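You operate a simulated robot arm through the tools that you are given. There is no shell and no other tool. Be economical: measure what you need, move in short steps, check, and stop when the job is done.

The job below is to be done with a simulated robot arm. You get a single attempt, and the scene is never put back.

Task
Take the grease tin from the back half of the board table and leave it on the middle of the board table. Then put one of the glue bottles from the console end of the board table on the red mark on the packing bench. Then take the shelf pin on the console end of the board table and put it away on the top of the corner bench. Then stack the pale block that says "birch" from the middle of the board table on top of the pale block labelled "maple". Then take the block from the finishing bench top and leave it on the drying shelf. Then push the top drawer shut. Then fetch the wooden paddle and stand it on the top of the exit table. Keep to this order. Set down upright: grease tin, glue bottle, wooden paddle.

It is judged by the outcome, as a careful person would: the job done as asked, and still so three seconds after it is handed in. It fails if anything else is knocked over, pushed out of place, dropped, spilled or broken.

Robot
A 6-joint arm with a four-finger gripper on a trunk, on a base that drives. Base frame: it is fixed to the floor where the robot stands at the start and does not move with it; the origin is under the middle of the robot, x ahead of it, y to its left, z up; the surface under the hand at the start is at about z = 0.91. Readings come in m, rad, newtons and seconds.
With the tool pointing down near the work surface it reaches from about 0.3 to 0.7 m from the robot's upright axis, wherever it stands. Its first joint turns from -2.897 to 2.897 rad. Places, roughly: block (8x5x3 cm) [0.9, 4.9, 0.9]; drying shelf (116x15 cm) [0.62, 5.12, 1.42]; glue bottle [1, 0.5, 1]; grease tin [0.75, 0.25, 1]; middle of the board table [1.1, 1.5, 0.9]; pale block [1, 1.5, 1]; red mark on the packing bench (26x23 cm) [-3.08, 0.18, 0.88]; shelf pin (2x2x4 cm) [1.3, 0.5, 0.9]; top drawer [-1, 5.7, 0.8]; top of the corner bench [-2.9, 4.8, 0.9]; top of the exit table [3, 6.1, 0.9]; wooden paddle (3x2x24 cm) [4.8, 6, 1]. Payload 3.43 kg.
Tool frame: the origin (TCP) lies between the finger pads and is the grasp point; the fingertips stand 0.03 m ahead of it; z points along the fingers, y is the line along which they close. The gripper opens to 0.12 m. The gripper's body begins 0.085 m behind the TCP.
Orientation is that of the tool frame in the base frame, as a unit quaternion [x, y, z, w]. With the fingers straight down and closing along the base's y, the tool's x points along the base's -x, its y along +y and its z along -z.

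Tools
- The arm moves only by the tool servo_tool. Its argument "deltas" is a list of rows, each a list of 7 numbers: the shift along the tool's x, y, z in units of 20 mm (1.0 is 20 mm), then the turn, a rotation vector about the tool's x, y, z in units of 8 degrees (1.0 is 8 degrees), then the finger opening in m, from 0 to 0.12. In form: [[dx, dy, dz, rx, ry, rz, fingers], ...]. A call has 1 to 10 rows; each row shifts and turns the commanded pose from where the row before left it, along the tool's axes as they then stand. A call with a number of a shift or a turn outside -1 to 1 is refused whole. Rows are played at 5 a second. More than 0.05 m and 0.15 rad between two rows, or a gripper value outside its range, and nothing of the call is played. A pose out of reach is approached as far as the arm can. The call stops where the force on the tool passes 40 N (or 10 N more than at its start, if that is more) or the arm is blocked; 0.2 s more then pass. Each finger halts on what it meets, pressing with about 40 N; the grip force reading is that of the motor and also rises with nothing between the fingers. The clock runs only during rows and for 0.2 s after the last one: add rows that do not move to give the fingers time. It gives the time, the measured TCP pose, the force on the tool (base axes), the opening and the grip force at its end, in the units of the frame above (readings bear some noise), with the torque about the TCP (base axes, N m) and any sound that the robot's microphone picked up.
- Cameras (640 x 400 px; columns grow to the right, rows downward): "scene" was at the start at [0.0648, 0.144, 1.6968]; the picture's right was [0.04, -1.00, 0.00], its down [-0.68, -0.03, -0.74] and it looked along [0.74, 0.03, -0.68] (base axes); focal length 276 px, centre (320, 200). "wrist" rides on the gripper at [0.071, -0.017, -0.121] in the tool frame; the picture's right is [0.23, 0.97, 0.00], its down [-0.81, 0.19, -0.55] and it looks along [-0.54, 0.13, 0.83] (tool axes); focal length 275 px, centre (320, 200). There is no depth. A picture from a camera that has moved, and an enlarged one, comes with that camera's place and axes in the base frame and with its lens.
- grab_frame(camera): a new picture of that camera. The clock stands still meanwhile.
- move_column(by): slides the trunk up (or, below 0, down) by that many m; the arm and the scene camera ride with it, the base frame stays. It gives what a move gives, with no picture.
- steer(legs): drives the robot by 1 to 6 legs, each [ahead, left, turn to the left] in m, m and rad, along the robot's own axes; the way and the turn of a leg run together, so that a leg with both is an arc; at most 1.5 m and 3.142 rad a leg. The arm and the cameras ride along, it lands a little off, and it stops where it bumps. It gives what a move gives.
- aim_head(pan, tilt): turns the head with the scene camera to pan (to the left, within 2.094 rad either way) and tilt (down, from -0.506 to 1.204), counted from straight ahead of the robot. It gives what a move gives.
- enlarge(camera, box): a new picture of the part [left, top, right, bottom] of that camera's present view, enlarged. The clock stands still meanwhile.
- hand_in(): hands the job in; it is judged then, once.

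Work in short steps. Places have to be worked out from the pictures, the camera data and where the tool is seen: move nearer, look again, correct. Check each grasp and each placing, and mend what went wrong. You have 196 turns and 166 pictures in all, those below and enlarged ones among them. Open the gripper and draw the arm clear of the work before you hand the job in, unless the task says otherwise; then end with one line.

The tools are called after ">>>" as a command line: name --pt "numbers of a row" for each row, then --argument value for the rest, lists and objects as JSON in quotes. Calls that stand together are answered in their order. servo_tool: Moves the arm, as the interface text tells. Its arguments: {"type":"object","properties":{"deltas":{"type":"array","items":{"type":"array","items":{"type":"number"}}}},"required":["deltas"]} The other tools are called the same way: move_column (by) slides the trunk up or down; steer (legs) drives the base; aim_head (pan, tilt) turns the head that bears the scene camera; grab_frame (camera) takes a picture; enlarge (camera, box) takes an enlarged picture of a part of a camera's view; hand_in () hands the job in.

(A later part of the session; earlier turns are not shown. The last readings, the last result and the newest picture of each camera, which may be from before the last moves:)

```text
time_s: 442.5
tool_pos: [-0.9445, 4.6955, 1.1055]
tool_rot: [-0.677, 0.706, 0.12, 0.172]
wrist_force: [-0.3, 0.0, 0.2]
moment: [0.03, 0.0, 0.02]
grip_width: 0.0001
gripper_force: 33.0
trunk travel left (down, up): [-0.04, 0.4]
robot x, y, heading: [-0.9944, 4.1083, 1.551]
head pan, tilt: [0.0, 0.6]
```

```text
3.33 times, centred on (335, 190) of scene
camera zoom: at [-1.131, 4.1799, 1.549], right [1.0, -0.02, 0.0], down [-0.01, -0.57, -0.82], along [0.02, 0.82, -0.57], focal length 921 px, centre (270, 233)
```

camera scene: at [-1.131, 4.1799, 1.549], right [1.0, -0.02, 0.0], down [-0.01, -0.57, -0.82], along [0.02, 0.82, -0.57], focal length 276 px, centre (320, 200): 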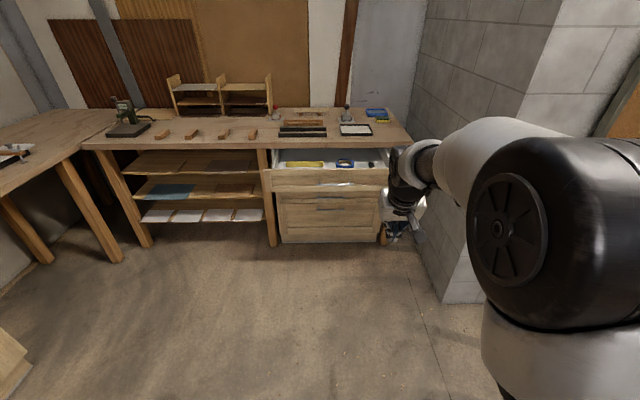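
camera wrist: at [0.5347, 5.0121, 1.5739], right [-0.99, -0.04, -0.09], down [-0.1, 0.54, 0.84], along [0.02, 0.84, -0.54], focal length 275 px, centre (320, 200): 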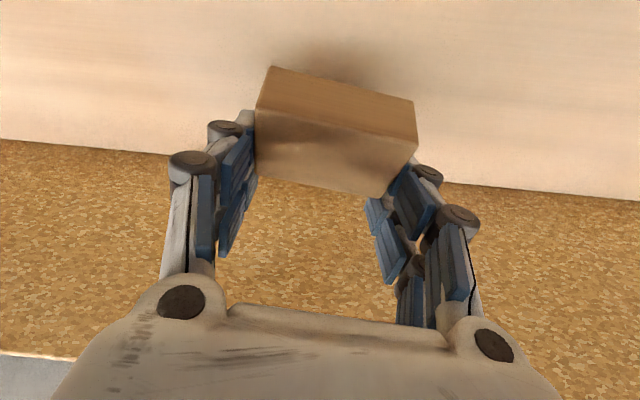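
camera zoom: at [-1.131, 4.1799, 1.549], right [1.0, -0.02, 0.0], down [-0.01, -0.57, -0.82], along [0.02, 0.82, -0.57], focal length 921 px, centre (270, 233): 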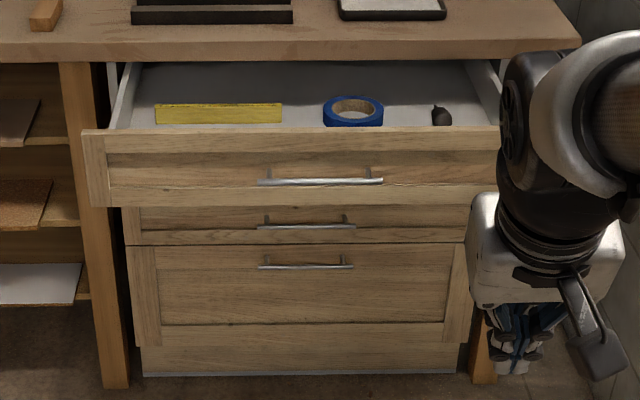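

Panel face ≈ y 5.47, z 0.71–0.85, centre x≈-1.06; handle at z≈0.755. I'll push with closed fingertips at z≈0.80 above the handle. Lower the arm here first.

>>> move_column --by -0.04

>>> servo_tool --pt "0.945 0 0.89 0 0 0 0.0" --pt "0.945 0 0.89 0 0 0 0.0" --pt "0.945 0 0.89 0 0 0 0.0" --pt "0.945 0 0.89 0 0 0 0.0" --pt "0.945 0 0.89 0 0 0 0.0" --pt "0.945 0 0.89 0 0 0 0.0" --pt "0.945 0 0.89 0 0 0 0.0" --pt "0.945 0 0.89 0 0 0 0.0" --pt "0.945 0 0.89 0 0 0 0.0" --pt "0.945 0 0.89 0 0 0 0.0"

```text
time_s: 443.3
tool_pos: [-0.9451, 4.6952, 1.0663]
tool_rot: [-0.676, 0.706, 0.12, 0.172]
wrist_force: [-1.1, -0.2, 0.1]
moment: [0.0, -0.05, 0.02]
grip_width: 0.0002
gripper_force: 32.8
trunk travel left (down, up): [0.0, 0.44]
robot x, y, heading: [-0.9926, 4.1118, 1.553]
head pan, tilt: [0.0, 0.6]
```

```text
time_s: 445.5
tool_pos: [-0.9311, 4.6017, 0.8464]
tool_rot: [-0.644, 0.737, 0.118, 0.169]
wrist_force: [-1.5, 2.0, 0.4]
moment: [-0.1, -0.09, 0.1]
grip_width: 0.0
gripper_force: 33.1
out of reach, approached as far as the arm can: row 9, 10
trunk travel left (down, up): [0.0, 0.44]
robot x, y, heading: [-0.9949, 4.1108, 1.55]
head pan, tilt: [0.0, 0.6]
```

Good enough (tip z≈0.82). Drive left 0.13 m and forward 0.78 m to bring the tip just in front of the panel.

>>> steer --legs '[[0, 0.13, 0.02], [0.78, 0, 0]]'

>>> aim_head --pan 0.0 --tilt 0.9

>>> grab_frame --camera "scene"

>>> grab_frame --camera "wrist"

```text
time_s: 450.6
tool_pos: [-1.0752, 5.389, 0.8471]
tool_rot: [-0.683, 0.7, 0.117, 0.173]
wrist_force: [-0.1, 0.1, -0.1]
moment: [0.0, -0.01, 0.02]
grip_width: 0.0
gripper_force: 33.2
trunk travel left (down, up): [0.0, 0.44]
robot x, y, heading: [-1.1256, 4.896, 1.572]
head pan, tilt: [0.0, 0.6]
```

```text
time_s: 451.4
tool_pos: [-1.0746, 5.3887, 0.8478]
tool_rot: [-0.684, 0.699, 0.117, 0.173]
wrist_force: [0.0, 0.0, -0.7]
moment: [0.03, -0.04, 0.0]
grip_width: 0.0
gripper_force: 33.1
trunk travel left (down, up): [0.0, 0.44]
robot x, y, heading: [-1.1271, 4.8944, 1.575]
head pan, tilt: [0.0, 0.901]
```

```text
44 pictures are left
camera scene: at [-1.2652, 4.9492, 1.4843], right [1.0, 0.0, 0.0], down [0.0, -0.78, -0.62], along [0.0, 0.62, -0.78], focal length 276 px, centre (320, 200)
```

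scene: 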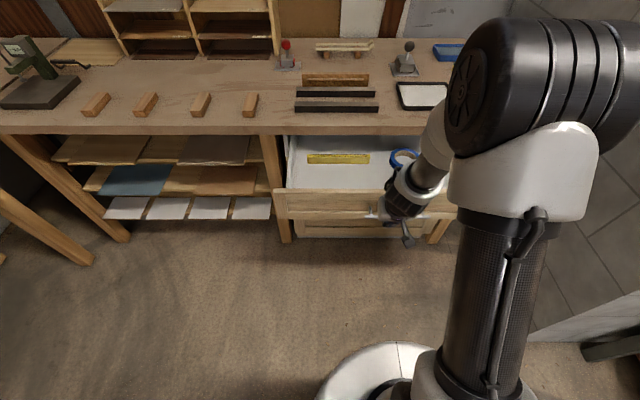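

```text
43 pictures are left
camera wrist: at [-1.07, 5.2744, 0.9306], right [-0.97, -0.17, -0.16], down [-0.23, 0.53, 0.82], along [-0.05, 0.83, -0.55], focal length 275 px, centre (320, 200)
```

wrist: 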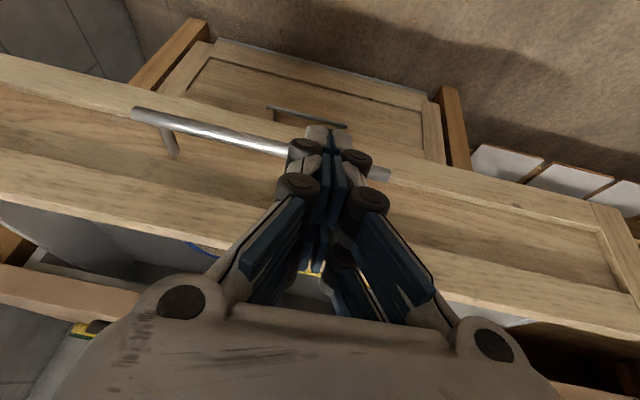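

Tip is at z≈0.82, above the handle (≈0.78) and below the panel's top (≈0.855). Push forward along +y with the arm.

>>> servo_tool --pt "-0.913 0 0.407 0 0 0 0.0" --pt "-0.913 0 0.407 0 0 0 0.0" --pt "-0.913 0 0.407 0 0 0 0.0" --pt "-0.913 0 0.407 0 0 0 0.0" --pt "-0.913 0 0.407 0 0 0 0.0" --pt "-0.913 0 0.407 0 0 0 0.0"

>>> grab_frame --camera "scene"

```text
time_s: 452.8
tool_pos: [-1.0727, 5.5108, 0.8478]
tool_rot: [-0.684, 0.699, 0.117, 0.174]
wrist_force: [-0.1, -0.2, -0.8]
moment: [-0.04, 0.0, -0.01]
grip_width: 0.0
gripper_force: 33.8
trunk travel left (down, up): [0.0, 0.44]
robot x, y, heading: [-1.129, 4.895, 1.572]
head pan, tilt: [0.0, 0.901]
```

```text
42 pictures are left
camera scene: at [-1.2652, 4.9494, 1.4842], right [1.0, 0.0, 0.0], down [0.0, -0.78, -0.62], along [0.0, 0.62, -0.78], focal length 276 px, centre (320, 200)
```

scene: 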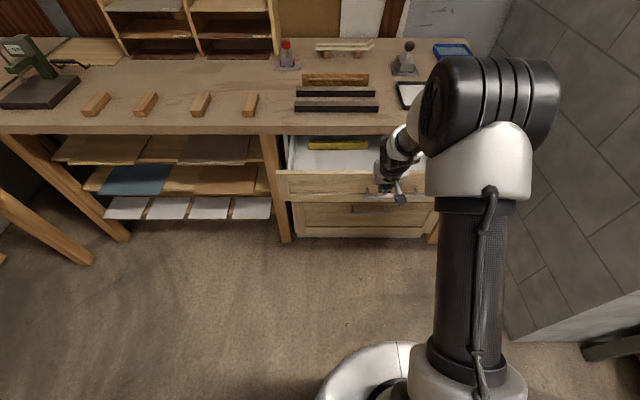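

The drawer is sliding in. Keep pushing.

>>> servo_tool --pt "-0.913 0 0.407 0 0 0 0.0" --pt "-0.913 0 0.407 0 0 0 0.0" --pt "-0.913 0 0.407 0 0 0 0.0" --pt "-0.913 0 0.407 0 0 0 0.0" --pt "-0.913 0 0.407 0 0 0 0.0"

>>> enlarge --camera "scene" --box '[250, 90, 460, 250]'

```text
time_s: 454.0
tool_pos: [-1.0681, 5.6103, 0.8483]
tool_rot: [-0.683, 0.7, 0.117, 0.174]
wrist_force: [0.5, -0.7, -0.3]
moment: [0.0, -0.01, 0.0]
grip_width: 0.0
gripper_force: 33.7
trunk travel left (down, up): [0.0, 0.44]
robot x, y, heading: [-1.1272, 4.8918, 1.574]
head pan, tilt: [0.0, 0.901]
```

```text
2.50 times, centred on (355, 170) of scene
camera zoom: at [-1.2651, 4.9495, 1.4842], right [1.0, 0.0, 0.0], down [0.0, -0.78, -0.62], along [0.0, 0.62, -0.78], focal length 691 px, centre (232, 275)
```

zoom: 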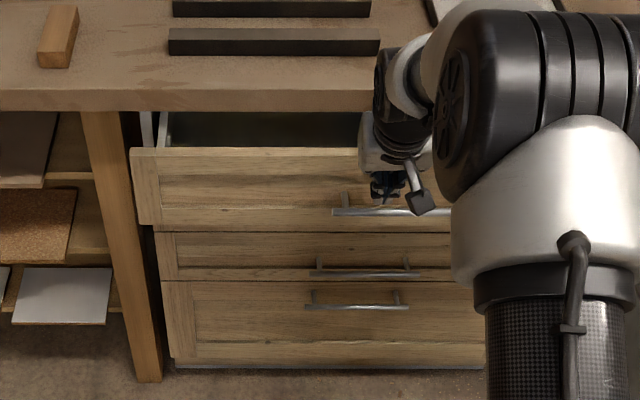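

Still several cm open; my reach is nearly used up. Retract the arm 0.1 m, move the base forward 0.15 m, and push again.

>>> servo_tool --pt "0.913 0 -0.407 0 0 0 0.0" --pt "0.913 0 -0.407 0 0 0 0.0" --pt "0.913 0 -0.407 0 0 0 0.0" --pt "0.913 0 -0.407 0 0 0 0.0" --pt "0.913 0 -0.407 0 0 0 0.0" --pt "0.913 0 -0.407 0 0 0 0.0" --pt "0.913 0 -0.407 0 0 0 0.0" --pt "0.913 0 -0.407 0 0 0 0.0"

>>> steer --legs '[[0.14, 0, 0]]'

>>> servo_tool --pt "-0.913 0 0.407 0 0 0 0.0" --pt "-0.913 0 0.407 0 0 0 0.0" --pt "-0.913 0 0.407 0 0 0 0.0" --pt "-0.913 0 0.407 0 0 0 0.0"

>>> enlarge --camera "scene" --box '[250, 110, 460, 270]'

```text
time_s: 455.8
tool_pos: [-1.0743, 5.449, 0.8481]
tool_rot: [-0.683, 0.7, 0.117, 0.174]
wrist_force: [0.4, -0.9, -1.0]
moment: [-0.02, -0.02, 0.04]
grip_width: 0.0
gripper_force: 33.8
trunk travel left (down, up): [0.0, 0.44]
robot x, y, heading: [-1.1259, 4.8952, 1.571]
head pan, tilt: [0.0, 0.901]
```

```text
time_s: 457.2
tool_pos: [-1.0753, 5.5927, 0.8475]
tool_rot: [-0.684, 0.699, 0.118, 0.174]
wrist_force: [0.4, 1.4, 0.1]
moment: [-0.03, -0.02, 0.02]
grip_width: 0.0
gripper_force: 33.8
trunk travel left (down, up): [0.0, 0.44]
robot x, y, heading: [-1.1238, 5.0327, 1.576]
head pan, tilt: [0.0, 0.901]
```

```text
time_s: 458.2
tool_pos: [-1.0728, 5.6751, 0.8481]
tool_rot: [-0.684, 0.699, 0.118, 0.173]
wrist_force: [-0.3, 1.1, 0.3]
moment: [0.01, -0.02, 0.0]
grip_width: 0.0
gripper_force: 33.5
trunk travel left (down, up): [0.0, 0.44]
robot x, y, heading: [-1.1291, 5.0345, 1.574]
head pan, tilt: [0.0, 0.901]
```

```text
2.50 times, centred on (355, 190) of scene
camera zoom: at [-1.2656, 5.0923, 1.4842], right [1.0, 0.0, 0.0], down [0.0, -0.78, -0.62], along [0.0, 0.62, -0.78], focal length 691 px, centre (232, 225)
```

zoom: 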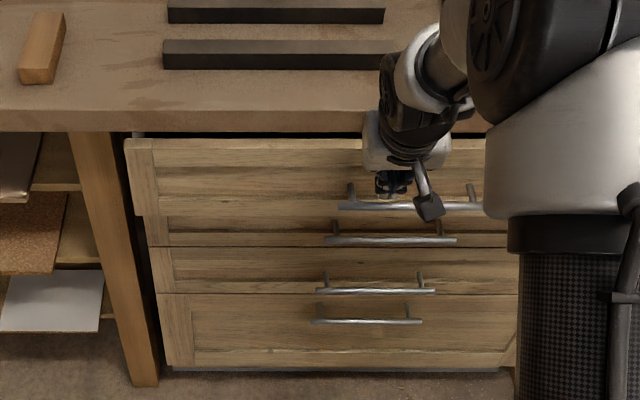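

Almost shut. Push further with small steps, watching the force.

>>> servo_tool --pt "-0.913 0 0.407 0 0 0 0.0" --pt "-0.913 0 0.407 0 0 0 0.0" --pt "-0.46 0 0.2 0 0 0 0.0"

>>> enlarge --camera "scene" --box '[250, 110, 460, 270]'

```text
time_s: 459.0
tool_pos: [-1.0709, 5.7171, 0.847]
tool_rot: [-0.684, 0.7, 0.115, 0.172]
wrist_force: [-2.0, -21.9, 4.0]
moment: [0.42, 0.04, 0.13]
grip_width: 0.0
gripper_force: 33.7
trunk travel left (down, up): [0.0, 0.44]
robot x, y, heading: [-1.1291, 5.0352, 1.57]
head pan, tilt: [0.0, 0.901]
```

```text
2.50 times, centred on (355, 190) of scene
camera zoom: at [-1.2659, 5.0885, 1.4844], right [1.0, 0.0, 0.0], down [0.0, -0.78, -0.62], along [0.0, 0.62, -0.78], focal length 691 px, centre (232, 225)
```

zoom: 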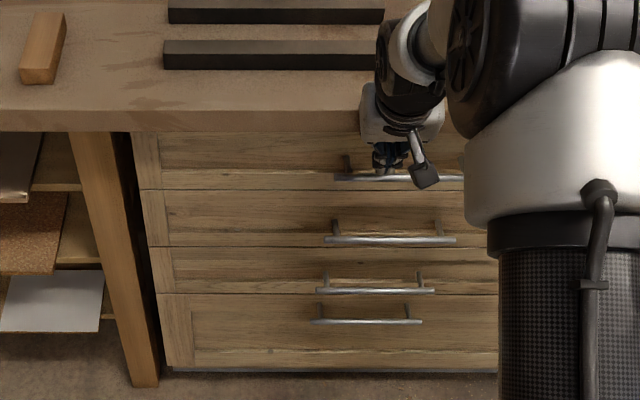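

The drawer is flush with the others and resisting (22 N): shut. Retract.

>>> servo_tool --pt "0.913 0 -0.407 0 0 0 0.0" --pt "0.913 0 -0.407 0 0 0 0.0" --pt "0.913 0 -0.407 0 0 0 0.0" --pt "0.913 0 -0.407 0 0 0 0.0" --pt "0.913 0 -0.407 0 0 0 0.0" --pt "0.913 0 -0.407 0 0 0 0.0" --pt "0.913 0 -0.407 0 0 0 0.0"

>>> steer --legs '[[-0.9, 0, 0]]'

>>> move_column --by 0.2

>>> enlarge --camera "scene" --box '[220, 60, 460, 220]'

```text
time_s: 460.6
tool_pos: [-1.0768, 5.5818, 0.849]
tool_rot: [-0.684, 0.699, 0.118, 0.172]
wrist_force: [0.3, 0.1, 0.7]
moment: [0.0, 0.0, -0.02]
grip_width: 0.0
gripper_force: 33.4
trunk travel left (down, up): [0.0, 0.44]
robot x, y, heading: [-1.1259, 5.0337, 1.574]
head pan, tilt: [0.0, 0.901]
```

```text
time_s: 465.4
tool_pos: [-1.073, 4.6665, 0.8494]
tool_rot: [-0.68, 0.703, 0.117, 0.175]
wrist_force: [0.0, -0.5, 1.0]
moment: [0.0, -0.01, 0.0]
grip_width: 0.0001
gripper_force: 33.0
trunk travel left (down, up): [0.0, 0.44]
robot x, y, heading: [-1.1299, 4.1239, 1.56]
head pan, tilt: [0.0, 0.901]
```

```text
time_s: 467.6
tool_pos: [-1.0727, 4.6675, 1.0478]
tool_rot: [-0.68, 0.703, 0.116, 0.174]
wrist_force: [-0.3, 0.2, 0.4]
moment: [0.0, 0.0, -0.03]
grip_width: 0.0001
gripper_force: 33.2
trunk travel left (down, up): [-0.2, 0.24]
robot x, y, heading: [-1.13, 4.1248, 1.564]
head pan, tilt: [0.0, 0.901]
```

```text
2.50 times, centred on (340, 140) of scene
camera zoom: at [-1.2674, 4.1799, 1.6841], right [1.0, -0.01, 0.0], down [-0.01, -0.78, -0.62], along [0.01, 0.62, -0.78], focal length 691 px, centre (270, 350)
```

zoom: 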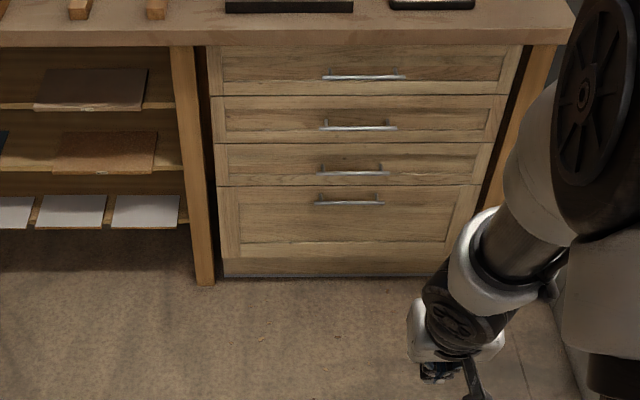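

Drawer shut. Drive right (+x) to x≈1.9 and look toward the exit table and paddle.

>>> steer --legs '[[0, -1.5, 0.007], [0, -1.5, 0]]'

>>> aim_head --pan -0.7 --tilt 0.3

>>> grab_frame --camera "scene"

```text
time_s: 482.1
tool_pos: [1.9374, 4.6526, 1.0491]
tool_rot: [-0.684, 0.699, 0.118, 0.174]
wrist_force: [-0.9, 0.2, 0.2]
moment: [0.02, 0.0, 0.03]
grip_width: 0.0
gripper_force: 33.2
trunk travel left (down, up): [-0.2, 0.24]
robot x, y, heading: [1.888, 4.1062, 1.572]
head pan, tilt: [0.0, 0.901]
```

```text
time_s: 483.1
tool_pos: [1.9371, 4.6535, 1.0486]
tool_rot: [-0.683, 0.699, 0.118, 0.173]
wrist_force: [-0.5, -0.2, -0.7]
moment: [-0.03, 0.02, 0.0]
grip_width: 0.0
gripper_force: 33.1
trunk travel left (down, up): [-0.2, 0.24]
robot x, y, heading: [1.8864, 4.106, 1.577]
head pan, tilt: [-0.7, 0.3]
```

```text
37 pictures are left
camera scene: at [1.8085, 4.1593, 1.7365], right [0.77, -0.64, 0.0], down [-0.19, -0.23, -0.96], along [0.61, 0.73, -0.3], focal length 276 px, centre (320, 200)
```

scene: 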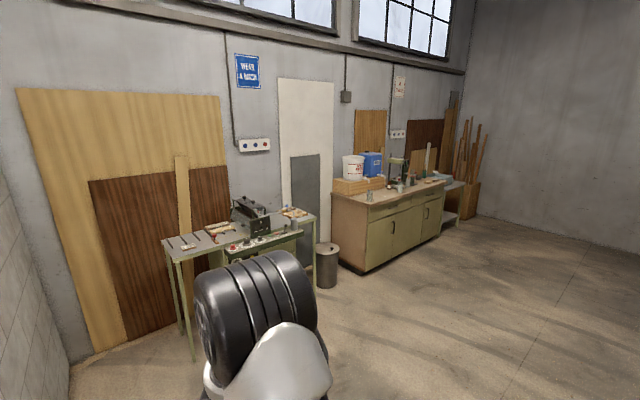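

Exit table (green, with machine) at x≈2.2–3.2; the paddle is on the green cabinet bench near (4.8,6). Drive there over open floor.

>>> steer --legs '[[0, -1.45, 0], [0, -1.4, 0], [0.7, 0, 0]]'

>>> aim_head --pan 0.0 --tilt 0.5

>>> grab_frame --camera "scene"

```text
time_s: 500.7
tool_pos: [4.8342, 5.3545, 1.0486]
tool_rot: [-0.687, 0.696, 0.119, 0.173]
wrist_force: [0.6, 0.3, -1.1]
moment: [0.01, -0.01, -0.02]
grip_width: 0.0
gripper_force: 33.2
trunk travel left (down, up): [-0.2, 0.24]
robot x, y, heading: [4.7841, 4.806, 1.583]
head pan, tilt: [-0.7, 0.3]
```

```text
time_s: 501.8
tool_pos: [4.834, 5.3546, 1.0485]
tool_rot: [-0.686, 0.697, 0.118, 0.173]
wrist_force: [0.4, -0.1, -0.4]
moment: [0.06, 0.03, -0.01]
grip_width: 0.0
gripper_force: 33.9
trunk travel left (down, up): [-0.2, 0.24]
robot x, y, heading: [4.7875, 4.809, 1.584]
head pan, tilt: [0.0, 0.499]
```

```text
36 pictures are left
camera scene: at [4.6493, 4.8786, 1.7181], right [1.0, 0.01, 0.0], down [0.01, -0.48, -0.88], along [-0.01, 0.88, -0.48], focal length 276 px, centre (320, 200)
```

scene: 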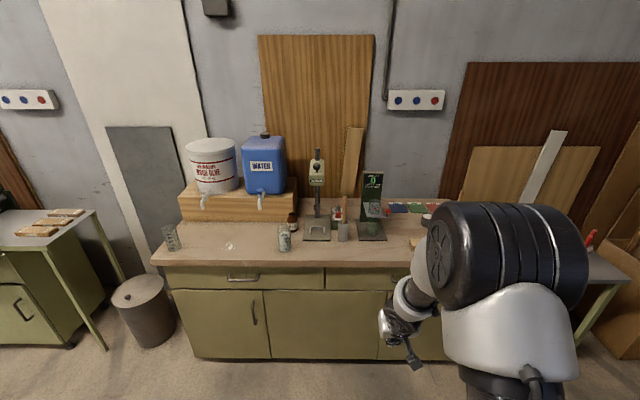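

>>> enlarge --camera "scene" --box '[270, 115, 450, 260]'

```text
2.76 times, centred on (360, 188) of scene
camera zoom: at [4.6493, 4.8786, 1.7181], right [1.0, 0.01, 0.0], down [0.01, -0.48, -0.88], along [-0.01, 0.88, -0.48], focal length 762 px, centre (210, 234)
```

zoom: 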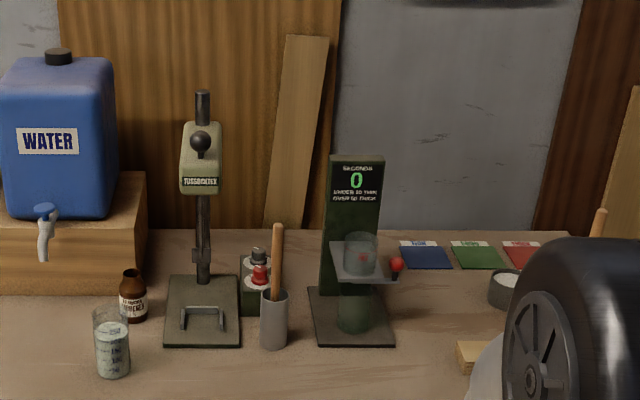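

The paddle stands in a grey cup at ≈(4.75,5.97), top ≈1.14, cup rim ≈1.01. Level the hand, raise it, and approach from above.

>>> servo_tool --pt "0 0 -1 0 1 0 0.0" --pt "0 0 -1 0 1 0 0.02" --pt "0 0 -1 0 1 0 0.04" --pt "0 0 -1 0 0 0 0.06" --pt "0 0 -1 0 0 0 0.07" --pt "0 0 -1 0 0 0 0.07" --pt "0 0 -1 0 0 0 0.07" --pt "0 0 -1 0 0 0 0.07" --pt "0 0 -1 0 0 0 0.07" --pt "0 0 -1 0 0 0 0.07"

>>> steer --legs '[[0, 0.085, -0.012], [0.45, 0, 0]]'

>>> grab_frame --camera "wrist"

```text
time_s: 503.9
tool_pos: [4.8227, 5.3331, 1.2387]
tool_rot: [-0.692, 0.72, -0.017, 0.056]
wrist_force: [-0.5, 0.5, 0.0]
moment: [0.03, 0.01, -0.02]
grip_width: 0.0702
gripper_force: 0.0
out of reach, approached as far as the arm can: row 1
trunk travel left (down, up): [-0.2, 0.24]
robot x, y, heading: [4.7898, 4.8063, 1.586]
head pan, tilt: [0.0, 0.499]
```

```text
time_s: 507.4
tool_pos: [4.7386, 5.7846, 1.2372]
tool_rot: [-0.688, 0.723, -0.018, 0.055]
wrist_force: [0.5, 1.1, 0.1]
moment: [-0.03, -0.03, 0.03]
grip_width: 0.07
gripper_force: 0.2
trunk travel left (down, up): [-0.2, 0.24]
robot x, y, heading: [4.703, 5.2592, 1.57]
head pan, tilt: [0.0, 0.499]
```

```text
34 pictures are left
camera wrist: at [4.7391, 5.7068, 1.3553], right [-0.98, -0.18, -0.11], down [-0.21, 0.79, 0.58], along [-0.02, 0.59, -0.81], focal length 275 px, centre (320, 200)
```

wrist: 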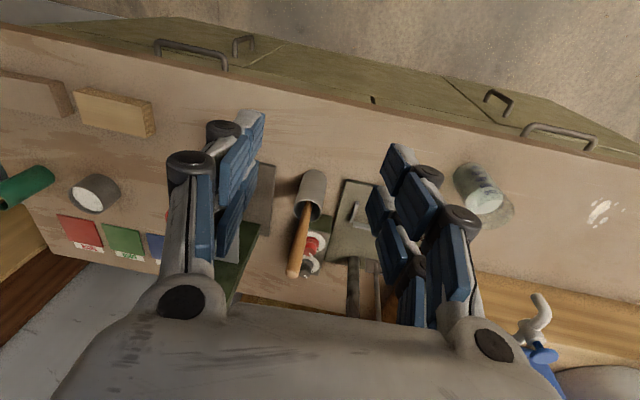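

Stick measured at (4.744,5.979), vertical. Remove the hand's residual 6° tilt, drive forward 0.16 m and check.

>>> servo_tool --pt "0 0 0 -0.73 0.39 0 0.07"

>>> steer --legs '[[0.15, 0, 0]]'

>>> grab_frame --camera "wrist"

```text
time_s: 507.8
tool_pos: [4.74, 5.7862, 1.2372]
tool_rot: [-0.69, 0.724, 0.001, 0.0]
wrist_force: [1.0, 0.7, -0.8]
moment: [-0.06, 0.04, -0.03]
grip_width: 0.07
gripper_force: 0.1
trunk travel left (down, up): [-0.2, 0.24]
robot x, y, heading: [4.7031, 5.2611, 1.575]
head pan, tilt: [0.0, 0.499]
```

```text
time_s: 509.1
tool_pos: [4.7386, 5.931, 1.2377]
tool_rot: [-0.69, 0.724, 0.0, 0.001]
wrist_force: [0.0, 0.8, -0.6]
moment: [-0.07, 0.01, 0.0]
grip_width: 0.07
gripper_force: 0.0
trunk travel left (down, up): [-0.2, 0.24]
robot x, y, heading: [4.7009, 5.4057, 1.573]
head pan, tilt: [0.0, 0.499]
```

```text
33 pictures are left
camera wrist: at [4.751, 5.8581, 1.3577], right [-0.98, -0.18, 0.0], down [-0.15, 0.82, 0.55], along [-0.1, 0.54, -0.83], focal length 275 px, centre (320, 200)
```

wrist: 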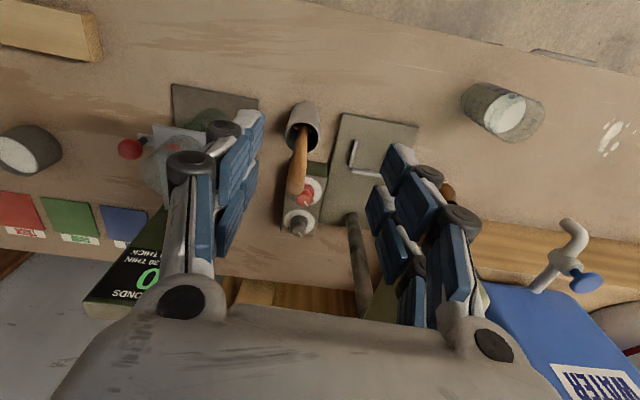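

The stick leans slightly back (+y). I'll rotate the hand 90° so the fingers close along y and straighten it, camera on the +x side.

>>> servo_tool --pt "0 0 0 0 0 -1 0.08" --pt "0 0 0 0 0 -1 0.08" --pt "0 0 0 0 0 -1 0.08" --pt "0 0 0 0 0 -1 0.08" --pt "0 0 0 0 0 -1 0.08" --pt "0 0 0 0 0 -1 0.08" --pt "0 0 0 0 0 -1 0.08" --pt "0 0 0 0 0 -1 0.08" --pt "0 0 0 0 0 -1 0.08" --pt "0 0 0 0 0 -1 0.08"

>>> servo_tool --pt "0 0 0 0 0 -1 0.08" --pt "0 0 0 0 0 -0.6 0.08" --pt "0.17 -0.93 0 0 0 0 0.08" --pt "0.17 -0.93 0 0 0 0 0.08" --pt "0.17 -0.93 0 0 0 0 0.08"

>>> grab_frame --camera "wrist"

```text
time_s: 511.3
tool_pos: [4.7379, 5.929, 1.2376]
tool_rot: [0.994, -0.11, 0.0, -0.001]
wrist_force: [0.9, -1.1, -0.3]
moment: [0.02, -0.01, 0.01]
grip_width: 0.0801
gripper_force: 0.2
trunk travel left (down, up): [-0.2, 0.24]
robot x, y, heading: [4.7025, 5.4039, 1.574]
head pan, tilt: [0.0, 0.499]
```

```text
time_s: 512.5
tool_pos: [4.7486, 5.984, 1.238]
tool_rot: [1.0, 0.0, 0.0, 0.0]
wrist_force: [0.1, 0.0, -0.2]
moment: [-0.04, 0.01, 0.02]
grip_width: 0.0801
gripper_force: 0.0
trunk travel left (down, up): [-0.2, 0.24]
robot x, y, heading: [4.7008, 5.4068, 1.575]
head pan, tilt: [0.0, 0.499]
```

```text
32 pictures are left
camera wrist: at [4.8199, 6.0012, 1.3585], right [0.23, -0.97, 0.0], down [-0.81, -0.19, 0.55], along [-0.54, -0.13, -0.83], focal length 275 px, centre (320, 200)
```

wrist: 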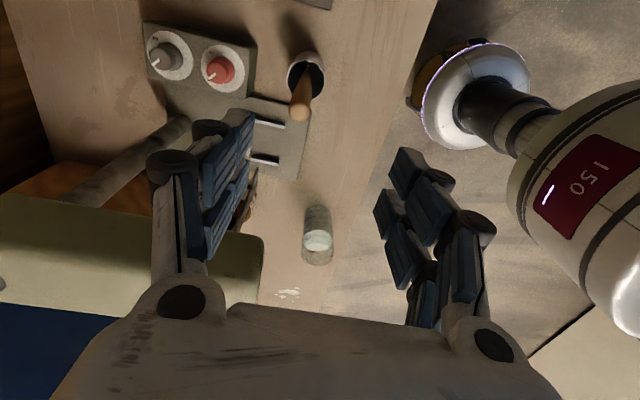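

Refine: stick ≈(4.756,5.995). Adjust and come down to just above its top.

>>> servo_tool --pt "0.35 -0.55 0 0 0 0 0.08" --pt "0 0 1 0 0 0 0.08" --pt "0 0 1 0 0 0 0.08" --pt "0 0 0.7 0 0 0 0.08"

>>> grab_frame --camera "wrist"

```text
time_s: 513.5
tool_pos: [4.7568, 5.9972, 1.1837]
tool_rot: [1.0, 0.0, 0.0, -0.002]
wrist_force: [0.2, -0.8, -0.1]
moment: [-0.03, 0.01, 0.02]
grip_width: 0.0801
gripper_force: 0.0
trunk travel left (down, up): [-0.2, 0.24]
robot x, y, heading: [4.6993, 5.4067, 1.576]
head pan, tilt: [0.0, 0.499]
```

```text
31 pictures are left
camera wrist: at [4.8264, 6.014, 1.3043], right [0.23, -0.97, 0.0], down [-0.81, -0.19, 0.55], along [-0.54, -0.13, -0.83], focal length 275 px, centre (320, 200)
```

wrist: 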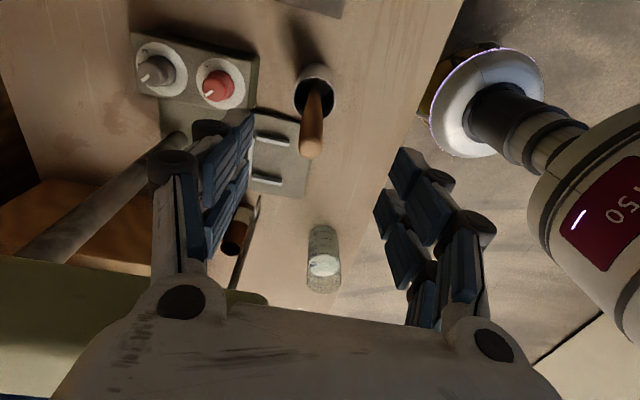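

Aligned. Descend to TCP≈1.095 and close.

>>> servo_tool --pt "0 -0.2 1 0 0 0 0.08" --pt "0 0 1 0 0 0 0.08" --pt "0 0 1 0 0 0 0.08" --pt "0 0 1 0 0 0 0.08" --pt "0 0 0.4 0 0 0 0.08"

>>> grab_frame --camera "wrist"

```text
time_s: 514.7
tool_pos: [4.7557, 6.0001, 1.0952]
tool_rot: [1.0, 0.0, 0.0, -0.001]
wrist_force: [-0.5, -0.2, -0.5]
moment: [-0.01, -0.02, 0.03]
grip_width: 0.0799
gripper_force: 0.1
trunk travel left (down, up): [-0.2, 0.24]
robot x, y, heading: [4.7005, 5.4017, 1.574]
head pan, tilt: [0.0, 0.499]
```

```text
30 pictures are left
camera wrist: at [4.8264, 6.0169, 1.216], right [0.23, -0.97, 0.0], down [-0.81, -0.19, 0.55], along [-0.54, -0.13, -0.83], focal length 275 px, centre (320, 200)
```

wrist: 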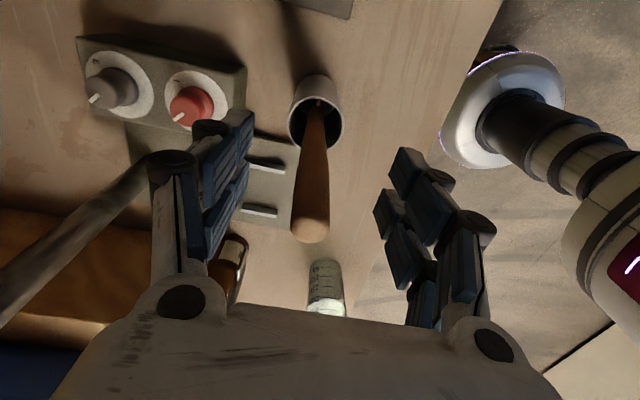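

Stick is between the fingers. Close.

>>> servo_tool --pt "0 0 0 0 0 0 0.06" --pt "0 0 0 0 0 0 0.045" --pt "0 0 0 0 0 0 0.035" --pt "0 0 0 0 0 0 0.025" --pt "0 0 0 0 0 0 0.015" --pt "0 0 0 0 0 0 0.01" --pt "0 0 0 0 0 0 0.0" --pt "0 0 0 0 0 0 0.0"

>>> servo_tool --pt "0 0 -0.5 0 0 0 0.0" --pt "0 0 -0.5 0 0 0 0.0"

>>> grab_frame --camera "wrist"

```text
time_s: 516.5
tool_pos: [4.7567, 5.9999, 1.0943]
tool_rot: [1.0, 0.0, 0.0, -0.001]
wrist_force: [0.4, -0.3, -0.2]
moment: [0.02, 0.0, -0.01]
grip_width: 0.0183
gripper_force: 40.3
trunk travel left (down, up): [-0.2, 0.24]
robot x, y, heading: [4.6968, 5.4057, 1.576]
head pan, tilt: [0.0, 0.499]
```

```text
time_s: 517.1
tool_pos: [4.7565, 6.0005, 1.1148]
tool_rot: [1.0, 0.001, 0.0, -0.001]
wrist_force: [-0.2, 0.5, -1.2]
moment: [0.0, 0.0, 0.0]
grip_width: 0.0184
gripper_force: 39.8
trunk travel left (down, up): [-0.2, 0.24]
robot x, y, heading: [4.6978, 5.4022, 1.578]
head pan, tilt: [0.0, 0.499]
```

```text
29 pictures are left
camera wrist: at [4.8268, 6.0169, 1.2359], right [0.23, -0.97, 0.0], down [-0.81, -0.19, 0.55], along [-0.54, -0.13, -0.83], focal length 275 px, centre (320, 200)
```

wrist: 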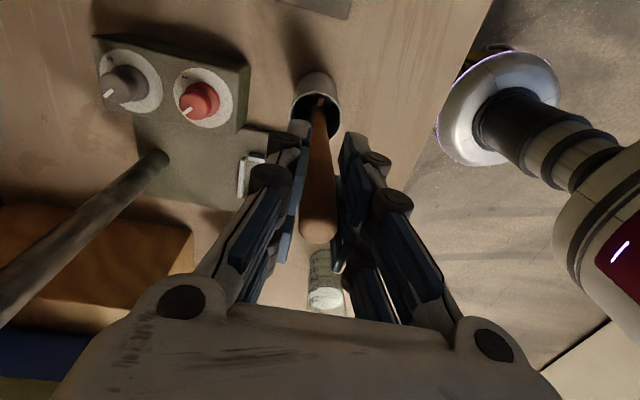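

Gripped (1.8 cm). Lift straight up with the column by 0.2 m and check that the cup stays.

>>> move_column --by 0.2

>>> grab_frame --camera "wrist"

>>> grab_frame --camera "scene"

```text
time_s: 519.3
tool_pos: [4.7553, 6.0007, 1.3152]
tool_rot: [1.0, -0.001, 0.0, -0.001]
wrist_force: [-0.7, -0.1, -0.5]
moment: [0.02, 0.02, -0.01]
grip_width: 0.0183
gripper_force: 39.4
trunk travel left (down, up): [-0.4, 0.04]
robot x, y, heading: [4.6986, 5.4061, 1.576]
head pan, tilt: [0.0, 0.499]
```

```text
28 pictures are left
camera wrist: at [4.8268, 6.0172, 1.4357], right [0.23, -0.97, 0.0], down [-0.81, -0.19, 0.55], along [-0.54, -0.13, -0.83], focal length 275 px, centre (320, 200)
```

wrist: 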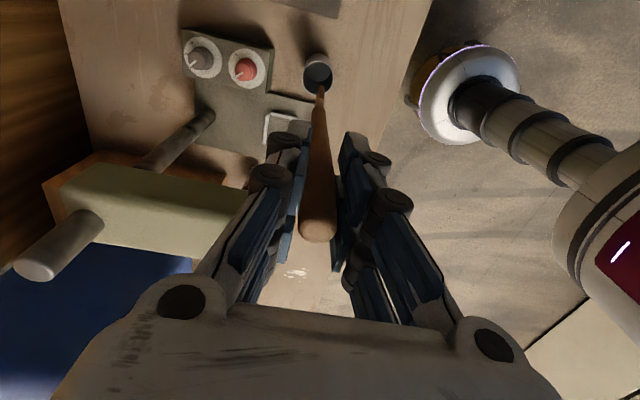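

```text
27 pictures are left
camera scene: at [4.5622, 5.4763, 1.918], right [1.0, 0.0, 0.0], down [0.0, -0.48, -0.88], along [0.0, 0.88, -0.48], focal length 276 px, centre (320, 200)
```

scene: 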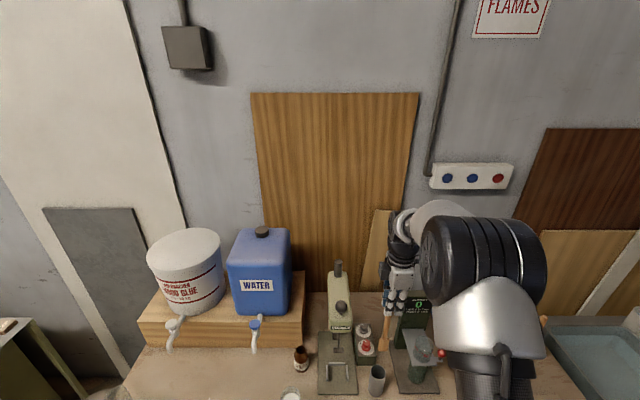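

Cup stays in place, paddle is out. Zoom to see its bottom end and tilt.

>>> enlarge --camera "scene" --box '[340, 250, 440, 400]'

```text
2.67 times, centred on (390, 325) of scene
camera zoom: at [4.5622, 5.4763, 1.918], right [1.0, 0.0, 0.0], down [0.0, -0.48, -0.88], along [0.0, 0.88, -0.48], focal length 737 px, centre (133, -133)
```

zoom: 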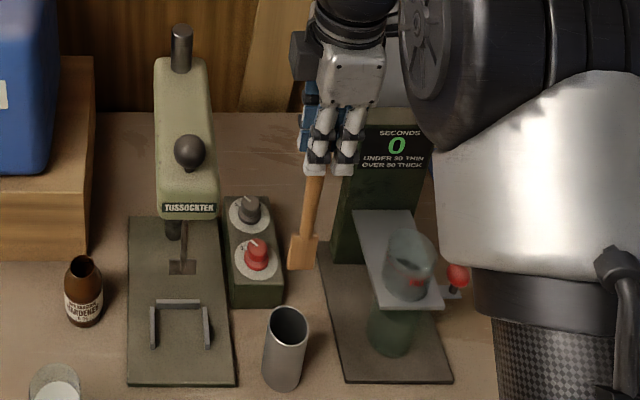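

The paddle has a flat blade end and hangs vertical in both views (bottom ≈0.2 m below TCP). Back off and drive left to the exit table.

>>> steer --legs '[[-0.8, 0, 0], [0, 0.9, 0], [0, 0.85, 0]]'

>>> aim_head --pan 0.0 --tilt 0.65

>>> grab_frame --camera "scene"

```text
time_s: 532.0
tool_pos: [3.0396, 5.2485, 1.3145]
tool_rot: [1.0, -0.022, 0.0, -0.001]
wrist_force: [0.0, 0.3, -0.2]
moment: [0.02, -0.01, 0.0]
grip_width: 0.018
gripper_force: 39.6
trunk travel left (down, up): [-0.4, 0.04]
robot x, y, heading: [2.9586, 4.6553, 1.531]
head pan, tilt: [0.0, 0.499]
```

```text
time_s: 532.7
tool_pos: [3.0406, 5.2463, 1.3153]
tool_rot: [1.0, -0.021, 0.0, 0.0]
wrist_force: [0.1, 0.2, -0.9]
moment: [-0.02, 0.0, 0.02]
grip_width: 0.0181
gripper_force: 40.1
trunk travel left (down, up): [-0.4, 0.04]
robot x, y, heading: [2.9611, 4.655, 1.536]
head pan, tilt: [0.0, 0.649]
```

```text
25 pictures are left
camera scene: at [2.8231, 4.7272, 1.9048], right [1.0, -0.04, 0.0], down [-0.02, -0.6, -0.8], along [0.03, 0.8, -0.6], focal length 276 px, centre (320, 200)
```

scene: 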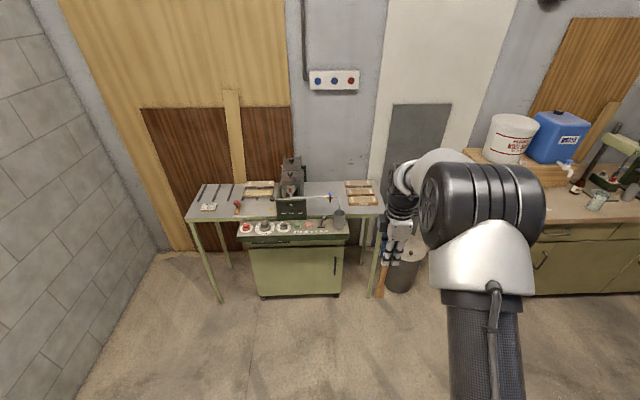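

>>> enlarge --camera "scene" --box '[230, 150, 410, 260]'

```text
3.56 times, centred on (320, 205) of scene
camera zoom: at [2.8231, 4.7272, 1.9048], right [1.0, -0.04, 0.0], down [-0.02, -0.6, -0.8], along [0.03, 0.8, -0.6], focal length 983 px, centre (320, 182)
```

zoom: 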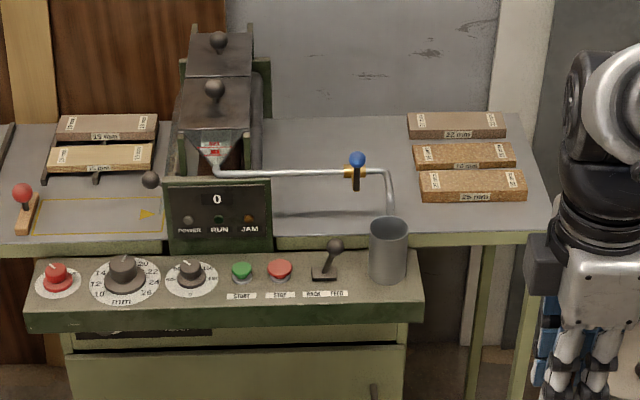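

The exit (right-hand) wing has a free strip in front of the sample boards at about (3.12, 5.99). Drive in.

>>> steer --legs '[[0, 0, 0.038], [0, -0.1, 0], [0.64, 0, 0]]'

>>> grab_frame --camera "wrist"

>>> aim_head --pan 0.0 --tilt 0.85

>>> grab_frame --camera "scene"

```text
time_s: 537.4
tool_pos: [3.115, 5.8843, 1.3153]
tool_rot: [1.0, -0.001, 0.0, -0.001]
wrist_force: [-1.1, -0.1, 0.5]
moment: [0.03, 0.01, 0.03]
grip_width: 0.018
gripper_force: 40.3
trunk travel left (down, up): [-0.4, 0.04]
robot x, y, heading: [3.0605, 5.287, 1.573]
head pan, tilt: [0.0, 0.649]
```

```text
23 pictures are left
camera wrist: at [3.185, 5.9016, 1.4358], right [0.23, -0.97, 0.0], down [-0.81, -0.19, 0.55], along [-0.54, -0.12, -0.83], focal length 275 px, centre (320, 200)
```

wrist: 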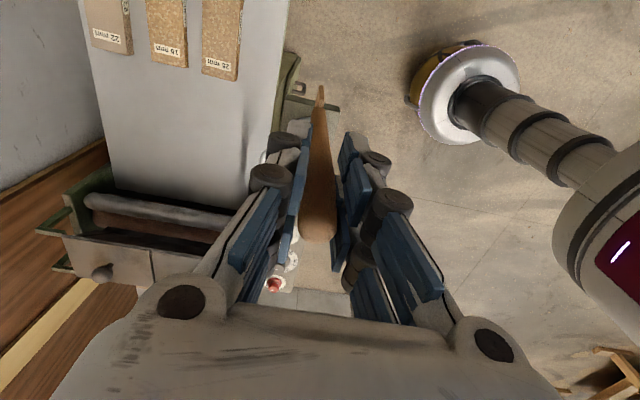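

```text
time_s: 538.1
tool_pos: [3.1139, 5.8837, 1.315]
tool_rot: [1.0, -0.001, 0.0, 0.0]
wrist_force: [-0.3, -0.4, -0.4]
moment: [0.02, 0.03, 0.01]
grip_width: 0.0182
gripper_force: 39.7
trunk travel left (down, up): [-0.4, 0.04]
robot x, y, heading: [3.0595, 5.2853, 1.572]
head pan, tilt: [0.0, 0.85]
```

```text
22 pictures are left
camera scene: at [2.9193, 5.3479, 1.8882], right [1.0, 0.0, 0.0], down [0.0, -0.75, -0.66], along [0.0, 0.66, -0.75], focal length 276 px, centre (320, 200)
```

scene: 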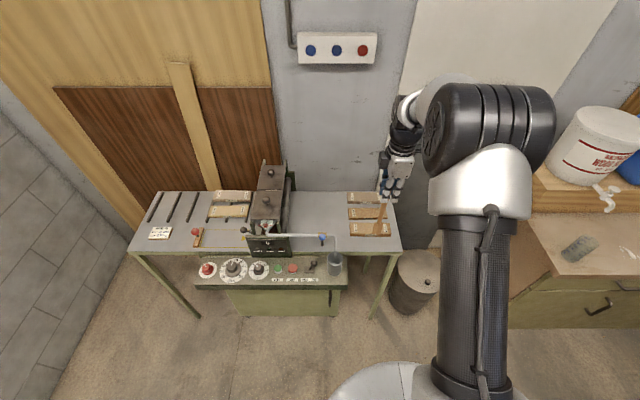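

The larger free area on the exit wing is around (3.0, 6.09), between machine and boards. Move there: left 0.11, forward 0.2 (paddle bottom at 1.11 clears the pipe).

>>> steer --legs '[[0, 0.11, 0], [0.2, 0, 0]]'

>>> grab_frame --camera "wrist"

>>> grab_frame --camera "scene"

```text
time_s: 540.5
tool_pos: [3.0047, 6.0824, 1.3158]
tool_rot: [1.0, -0.001, 0.0, -0.001]
wrist_force: [-1.1, -0.5, 0.6]
moment: [0.02, 0.03, 0.01]
grip_width: 0.0183
gripper_force: 40.3
trunk travel left (down, up): [-0.4, 0.04]
robot x, y, heading: [2.948, 5.4875, 1.572]
head pan, tilt: [0.0, 0.85]
```

```text
21 pictures are left
camera wrist: at [3.0743, 6.0994, 1.4358], right [0.23, -0.97, 0.0], down [-0.81, -0.19, 0.55], along [-0.54, -0.13, -0.83], focal length 275 px, centre (320, 200)
```

wrist: 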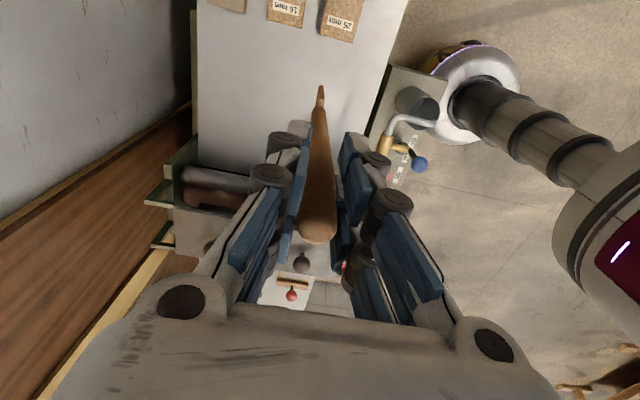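

```text
20 pictures are left
camera scene: at [2.8097, 5.5459, 1.8881], right [1.0, 0.0, 0.0], down [0.0, -0.75, -0.66], along [0.0, 0.66, -0.75], focal length 276 px, centre (320, 200)
```

scene: 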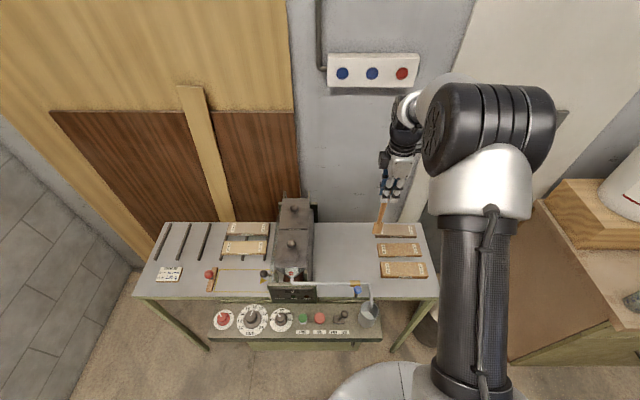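

Landing point is free (≈5 cm from boards, behind the pipe). Shift 1.5 cm to -x and lower the column 0.16 m.

>>> servo_tool --pt "-0.75 0 0 0 0 0 0.0"

>>> move_column --by -0.16

>>> grab_frame --camera "wrist"

>>> enlarge --camera "scene" --box '[280, 130, 450, 290]'

```text
time_s: 540.9
tool_pos: [2.9878, 6.0829, 1.3147]
tool_rot: [1.0, 0.0, 0.0, -0.001]
wrist_force: [-0.1, -0.7, -0.6]
moment: [-0.01, -0.03, -0.01]
grip_width: 0.0183
gripper_force: 39.8
trunk travel left (down, up): [-0.4, 0.04]
robot x, y, heading: [2.9463, 5.4865, 1.576]
head pan, tilt: [0.0, 0.85]
```

```text
time_s: 542.8
tool_pos: [2.9886, 6.0823, 1.1549]
tool_rot: [1.0, 0.0, 0.0, -0.001]
wrist_force: [0.1, 0.4, -0.1]
moment: [0.0, -0.01, 0.02]
grip_width: 0.0181
gripper_force: 40.1
trunk travel left (down, up): [-0.24, 0.2]
robot x, y, heading: [2.9462, 5.488, 1.575]
head pan, tilt: [0.0, 0.85]
```

```text
19 pictures are left
camera wrist: at [3.059, 6.0991, 1.2761], right [0.23, -0.97, 0.0], down [-0.81, -0.19, 0.55], along [-0.54, -0.13, -0.83], focal length 275 px, centre (320, 200)
```

wrist: 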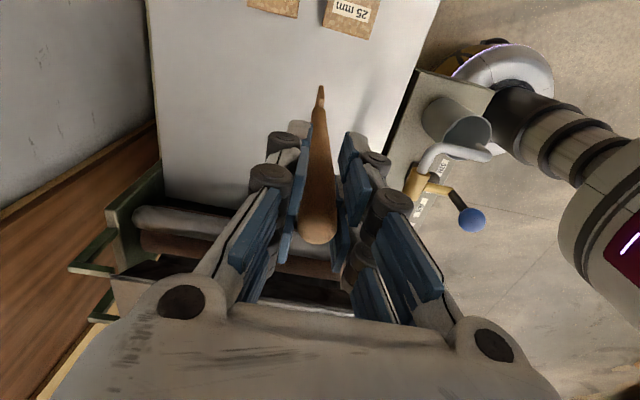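

```text
2.50 times, centred on (365, 210) of scene
camera zoom: at [2.8096, 5.5452, 1.7282], right [1.0, 0.0, 0.0], down [0.0, -0.75, -0.66], along [0.0, 0.66, -0.75], focal length 691 px, centre (208, 175)
```

zoom: 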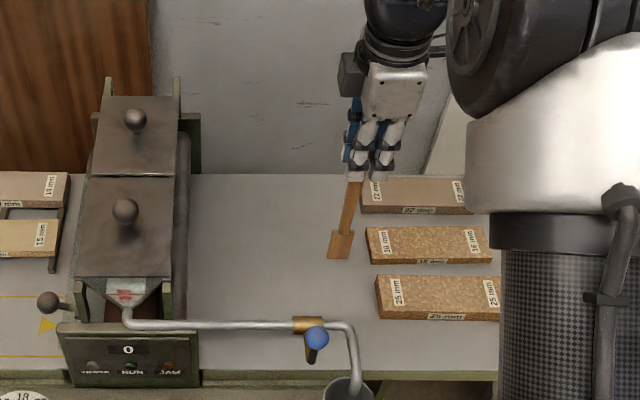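

Bottom ≈0.95, with about 2° lean in x; I correct that with a small tool rotation and lower gently.

>>> servo_tool --pt "0 0 0 0 -0.25 0 0.0" --pt "0 0 0.6 0 0 0 0.0" --pt "0 0 0.6 0 0 0 0.0" --pt "0 0 0.4 0 0 0 0.0" --pt "0 0 0.25 0 0 0 0.0" --pt "0 0 0 0 0 0 0.0"

>>> enlarge --camera "scene" --box '[300, 170, 420, 260]'

```text
time_s: 544.1
tool_pos: [2.9871, 6.0824, 1.1183]
tool_rot: [1.0, 0.0, -0.018, -0.001]
wrist_force: [-0.6, 0.0, 0.5]
moment: [0.04, 0.02, 0.01]
grip_width: 0.0181
gripper_force: 40.0
trunk travel left (down, up): [-0.24, 0.2]
robot x, y, heading: [2.9483, 5.486, 1.573]
head pan, tilt: [0.0, 0.85]
```

```text
4.44 times, centred on (360, 215) of scene
camera zoom: at [2.8096, 5.5452, 1.7281], right [1.0, 0.0, 0.0], down [0.0, -0.75, -0.66], along [0.0, 0.66, -0.75], focal length 1228 px, centre (142, 133)
```

zoom: 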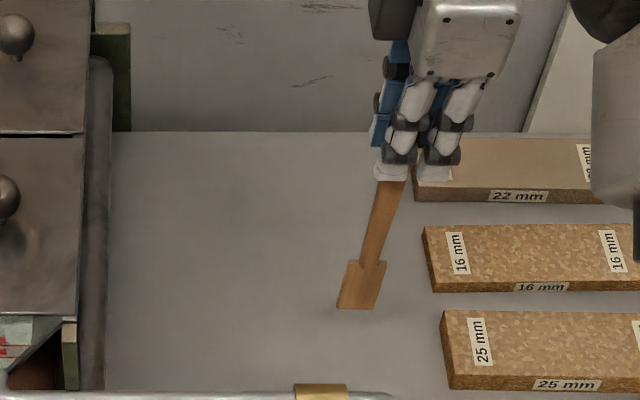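

Nearly vertical now. Continue down slowly until contact.

>>> servo_tool --pt "0 0 0.2 0 0 0 0.0" --pt "0 0 0.2 0 0 0 0.0" --pt "0 0 0.15 0 0 0 0.0" --pt "0 0 0 0 0 0 0.0"

```text
time_s: 545.1
tool_pos: [2.9866, 6.0836, 1.1068]
tool_rot: [1.0, 0.0, -0.017, -0.001]
wrist_force: [0.4, 0.2, -0.2]
moment: [0.0, 0.01, -0.01]
grip_width: 0.0183
gripper_force: 40.1
trunk travel left (down, up): [-0.24, 0.2]
robot x, y, heading: [2.9458, 5.4878, 1.572]
head pan, tilt: [0.0, 0.85]
```

>>> servo_tool --pt "0 0 0.15 0 0 0 0.0" --pt "0 0 0.15 0 0 0 0.0" --pt "0 0 0.1 0 0 0 0.0" --pt "0 0 0 0 0 0 0.0"

```text
time_s: 546.1
tool_pos: [2.987, 6.0825, 1.1]
tool_rot: [1.0, 0.0, -0.018, -0.001]
wrist_force: [-1.0, -0.2, -1.0]
moment: [0.0, 0.01, -0.03]
grip_width: 0.0179
gripper_force: 39.9
trunk travel left (down, up): [-0.24, 0.2]
robot x, y, heading: [2.9495, 5.4883, 1.573]
head pan, tilt: [0.0, 0.85]
```

>>> servo_tool --pt "0 0 0.15 0 0 0 0.0" --pt "0 0 0.15 0 0 0 0.0" --pt "0 0 0.1 0 0 0 0.0" --pt "0 0 0 0 0 0 0.0"

>>> enlarge --camera "scene" --box '[300, 170, 420, 260]'

```text
time_s: 547.1
tool_pos: [2.9859, 6.0824, 1.0927]
tool_rot: [1.0, 0.001, -0.017, -0.001]
wrist_force: [-0.1, 0.3, 0.3]
moment: [0.01, 0.05, 0.0]
grip_width: 0.0181
gripper_force: 39.8
trunk travel left (down, up): [-0.24, 0.2]
robot x, y, heading: [2.9476, 5.4856, 1.575]
head pan, tilt: [0.0, 0.85]
```

```text
4.44 times, centred on (360, 215) of scene
camera zoom: at [2.8096, 5.5452, 1.7281], right [1.0, 0.0, 0.0], down [0.0, -0.75, -0.66], along [0.0, 0.66, -0.75], focal length 1228 px, centre (142, 133)
```

zoom: 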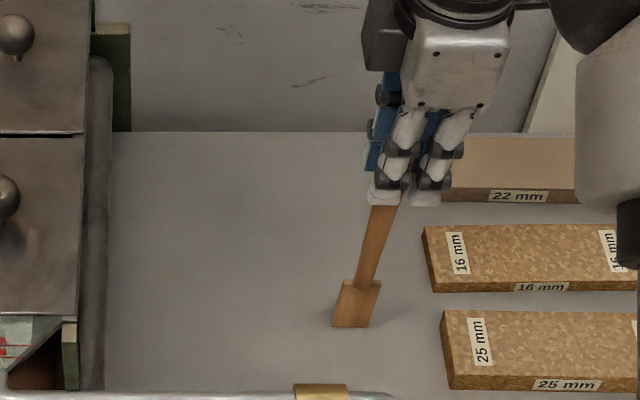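

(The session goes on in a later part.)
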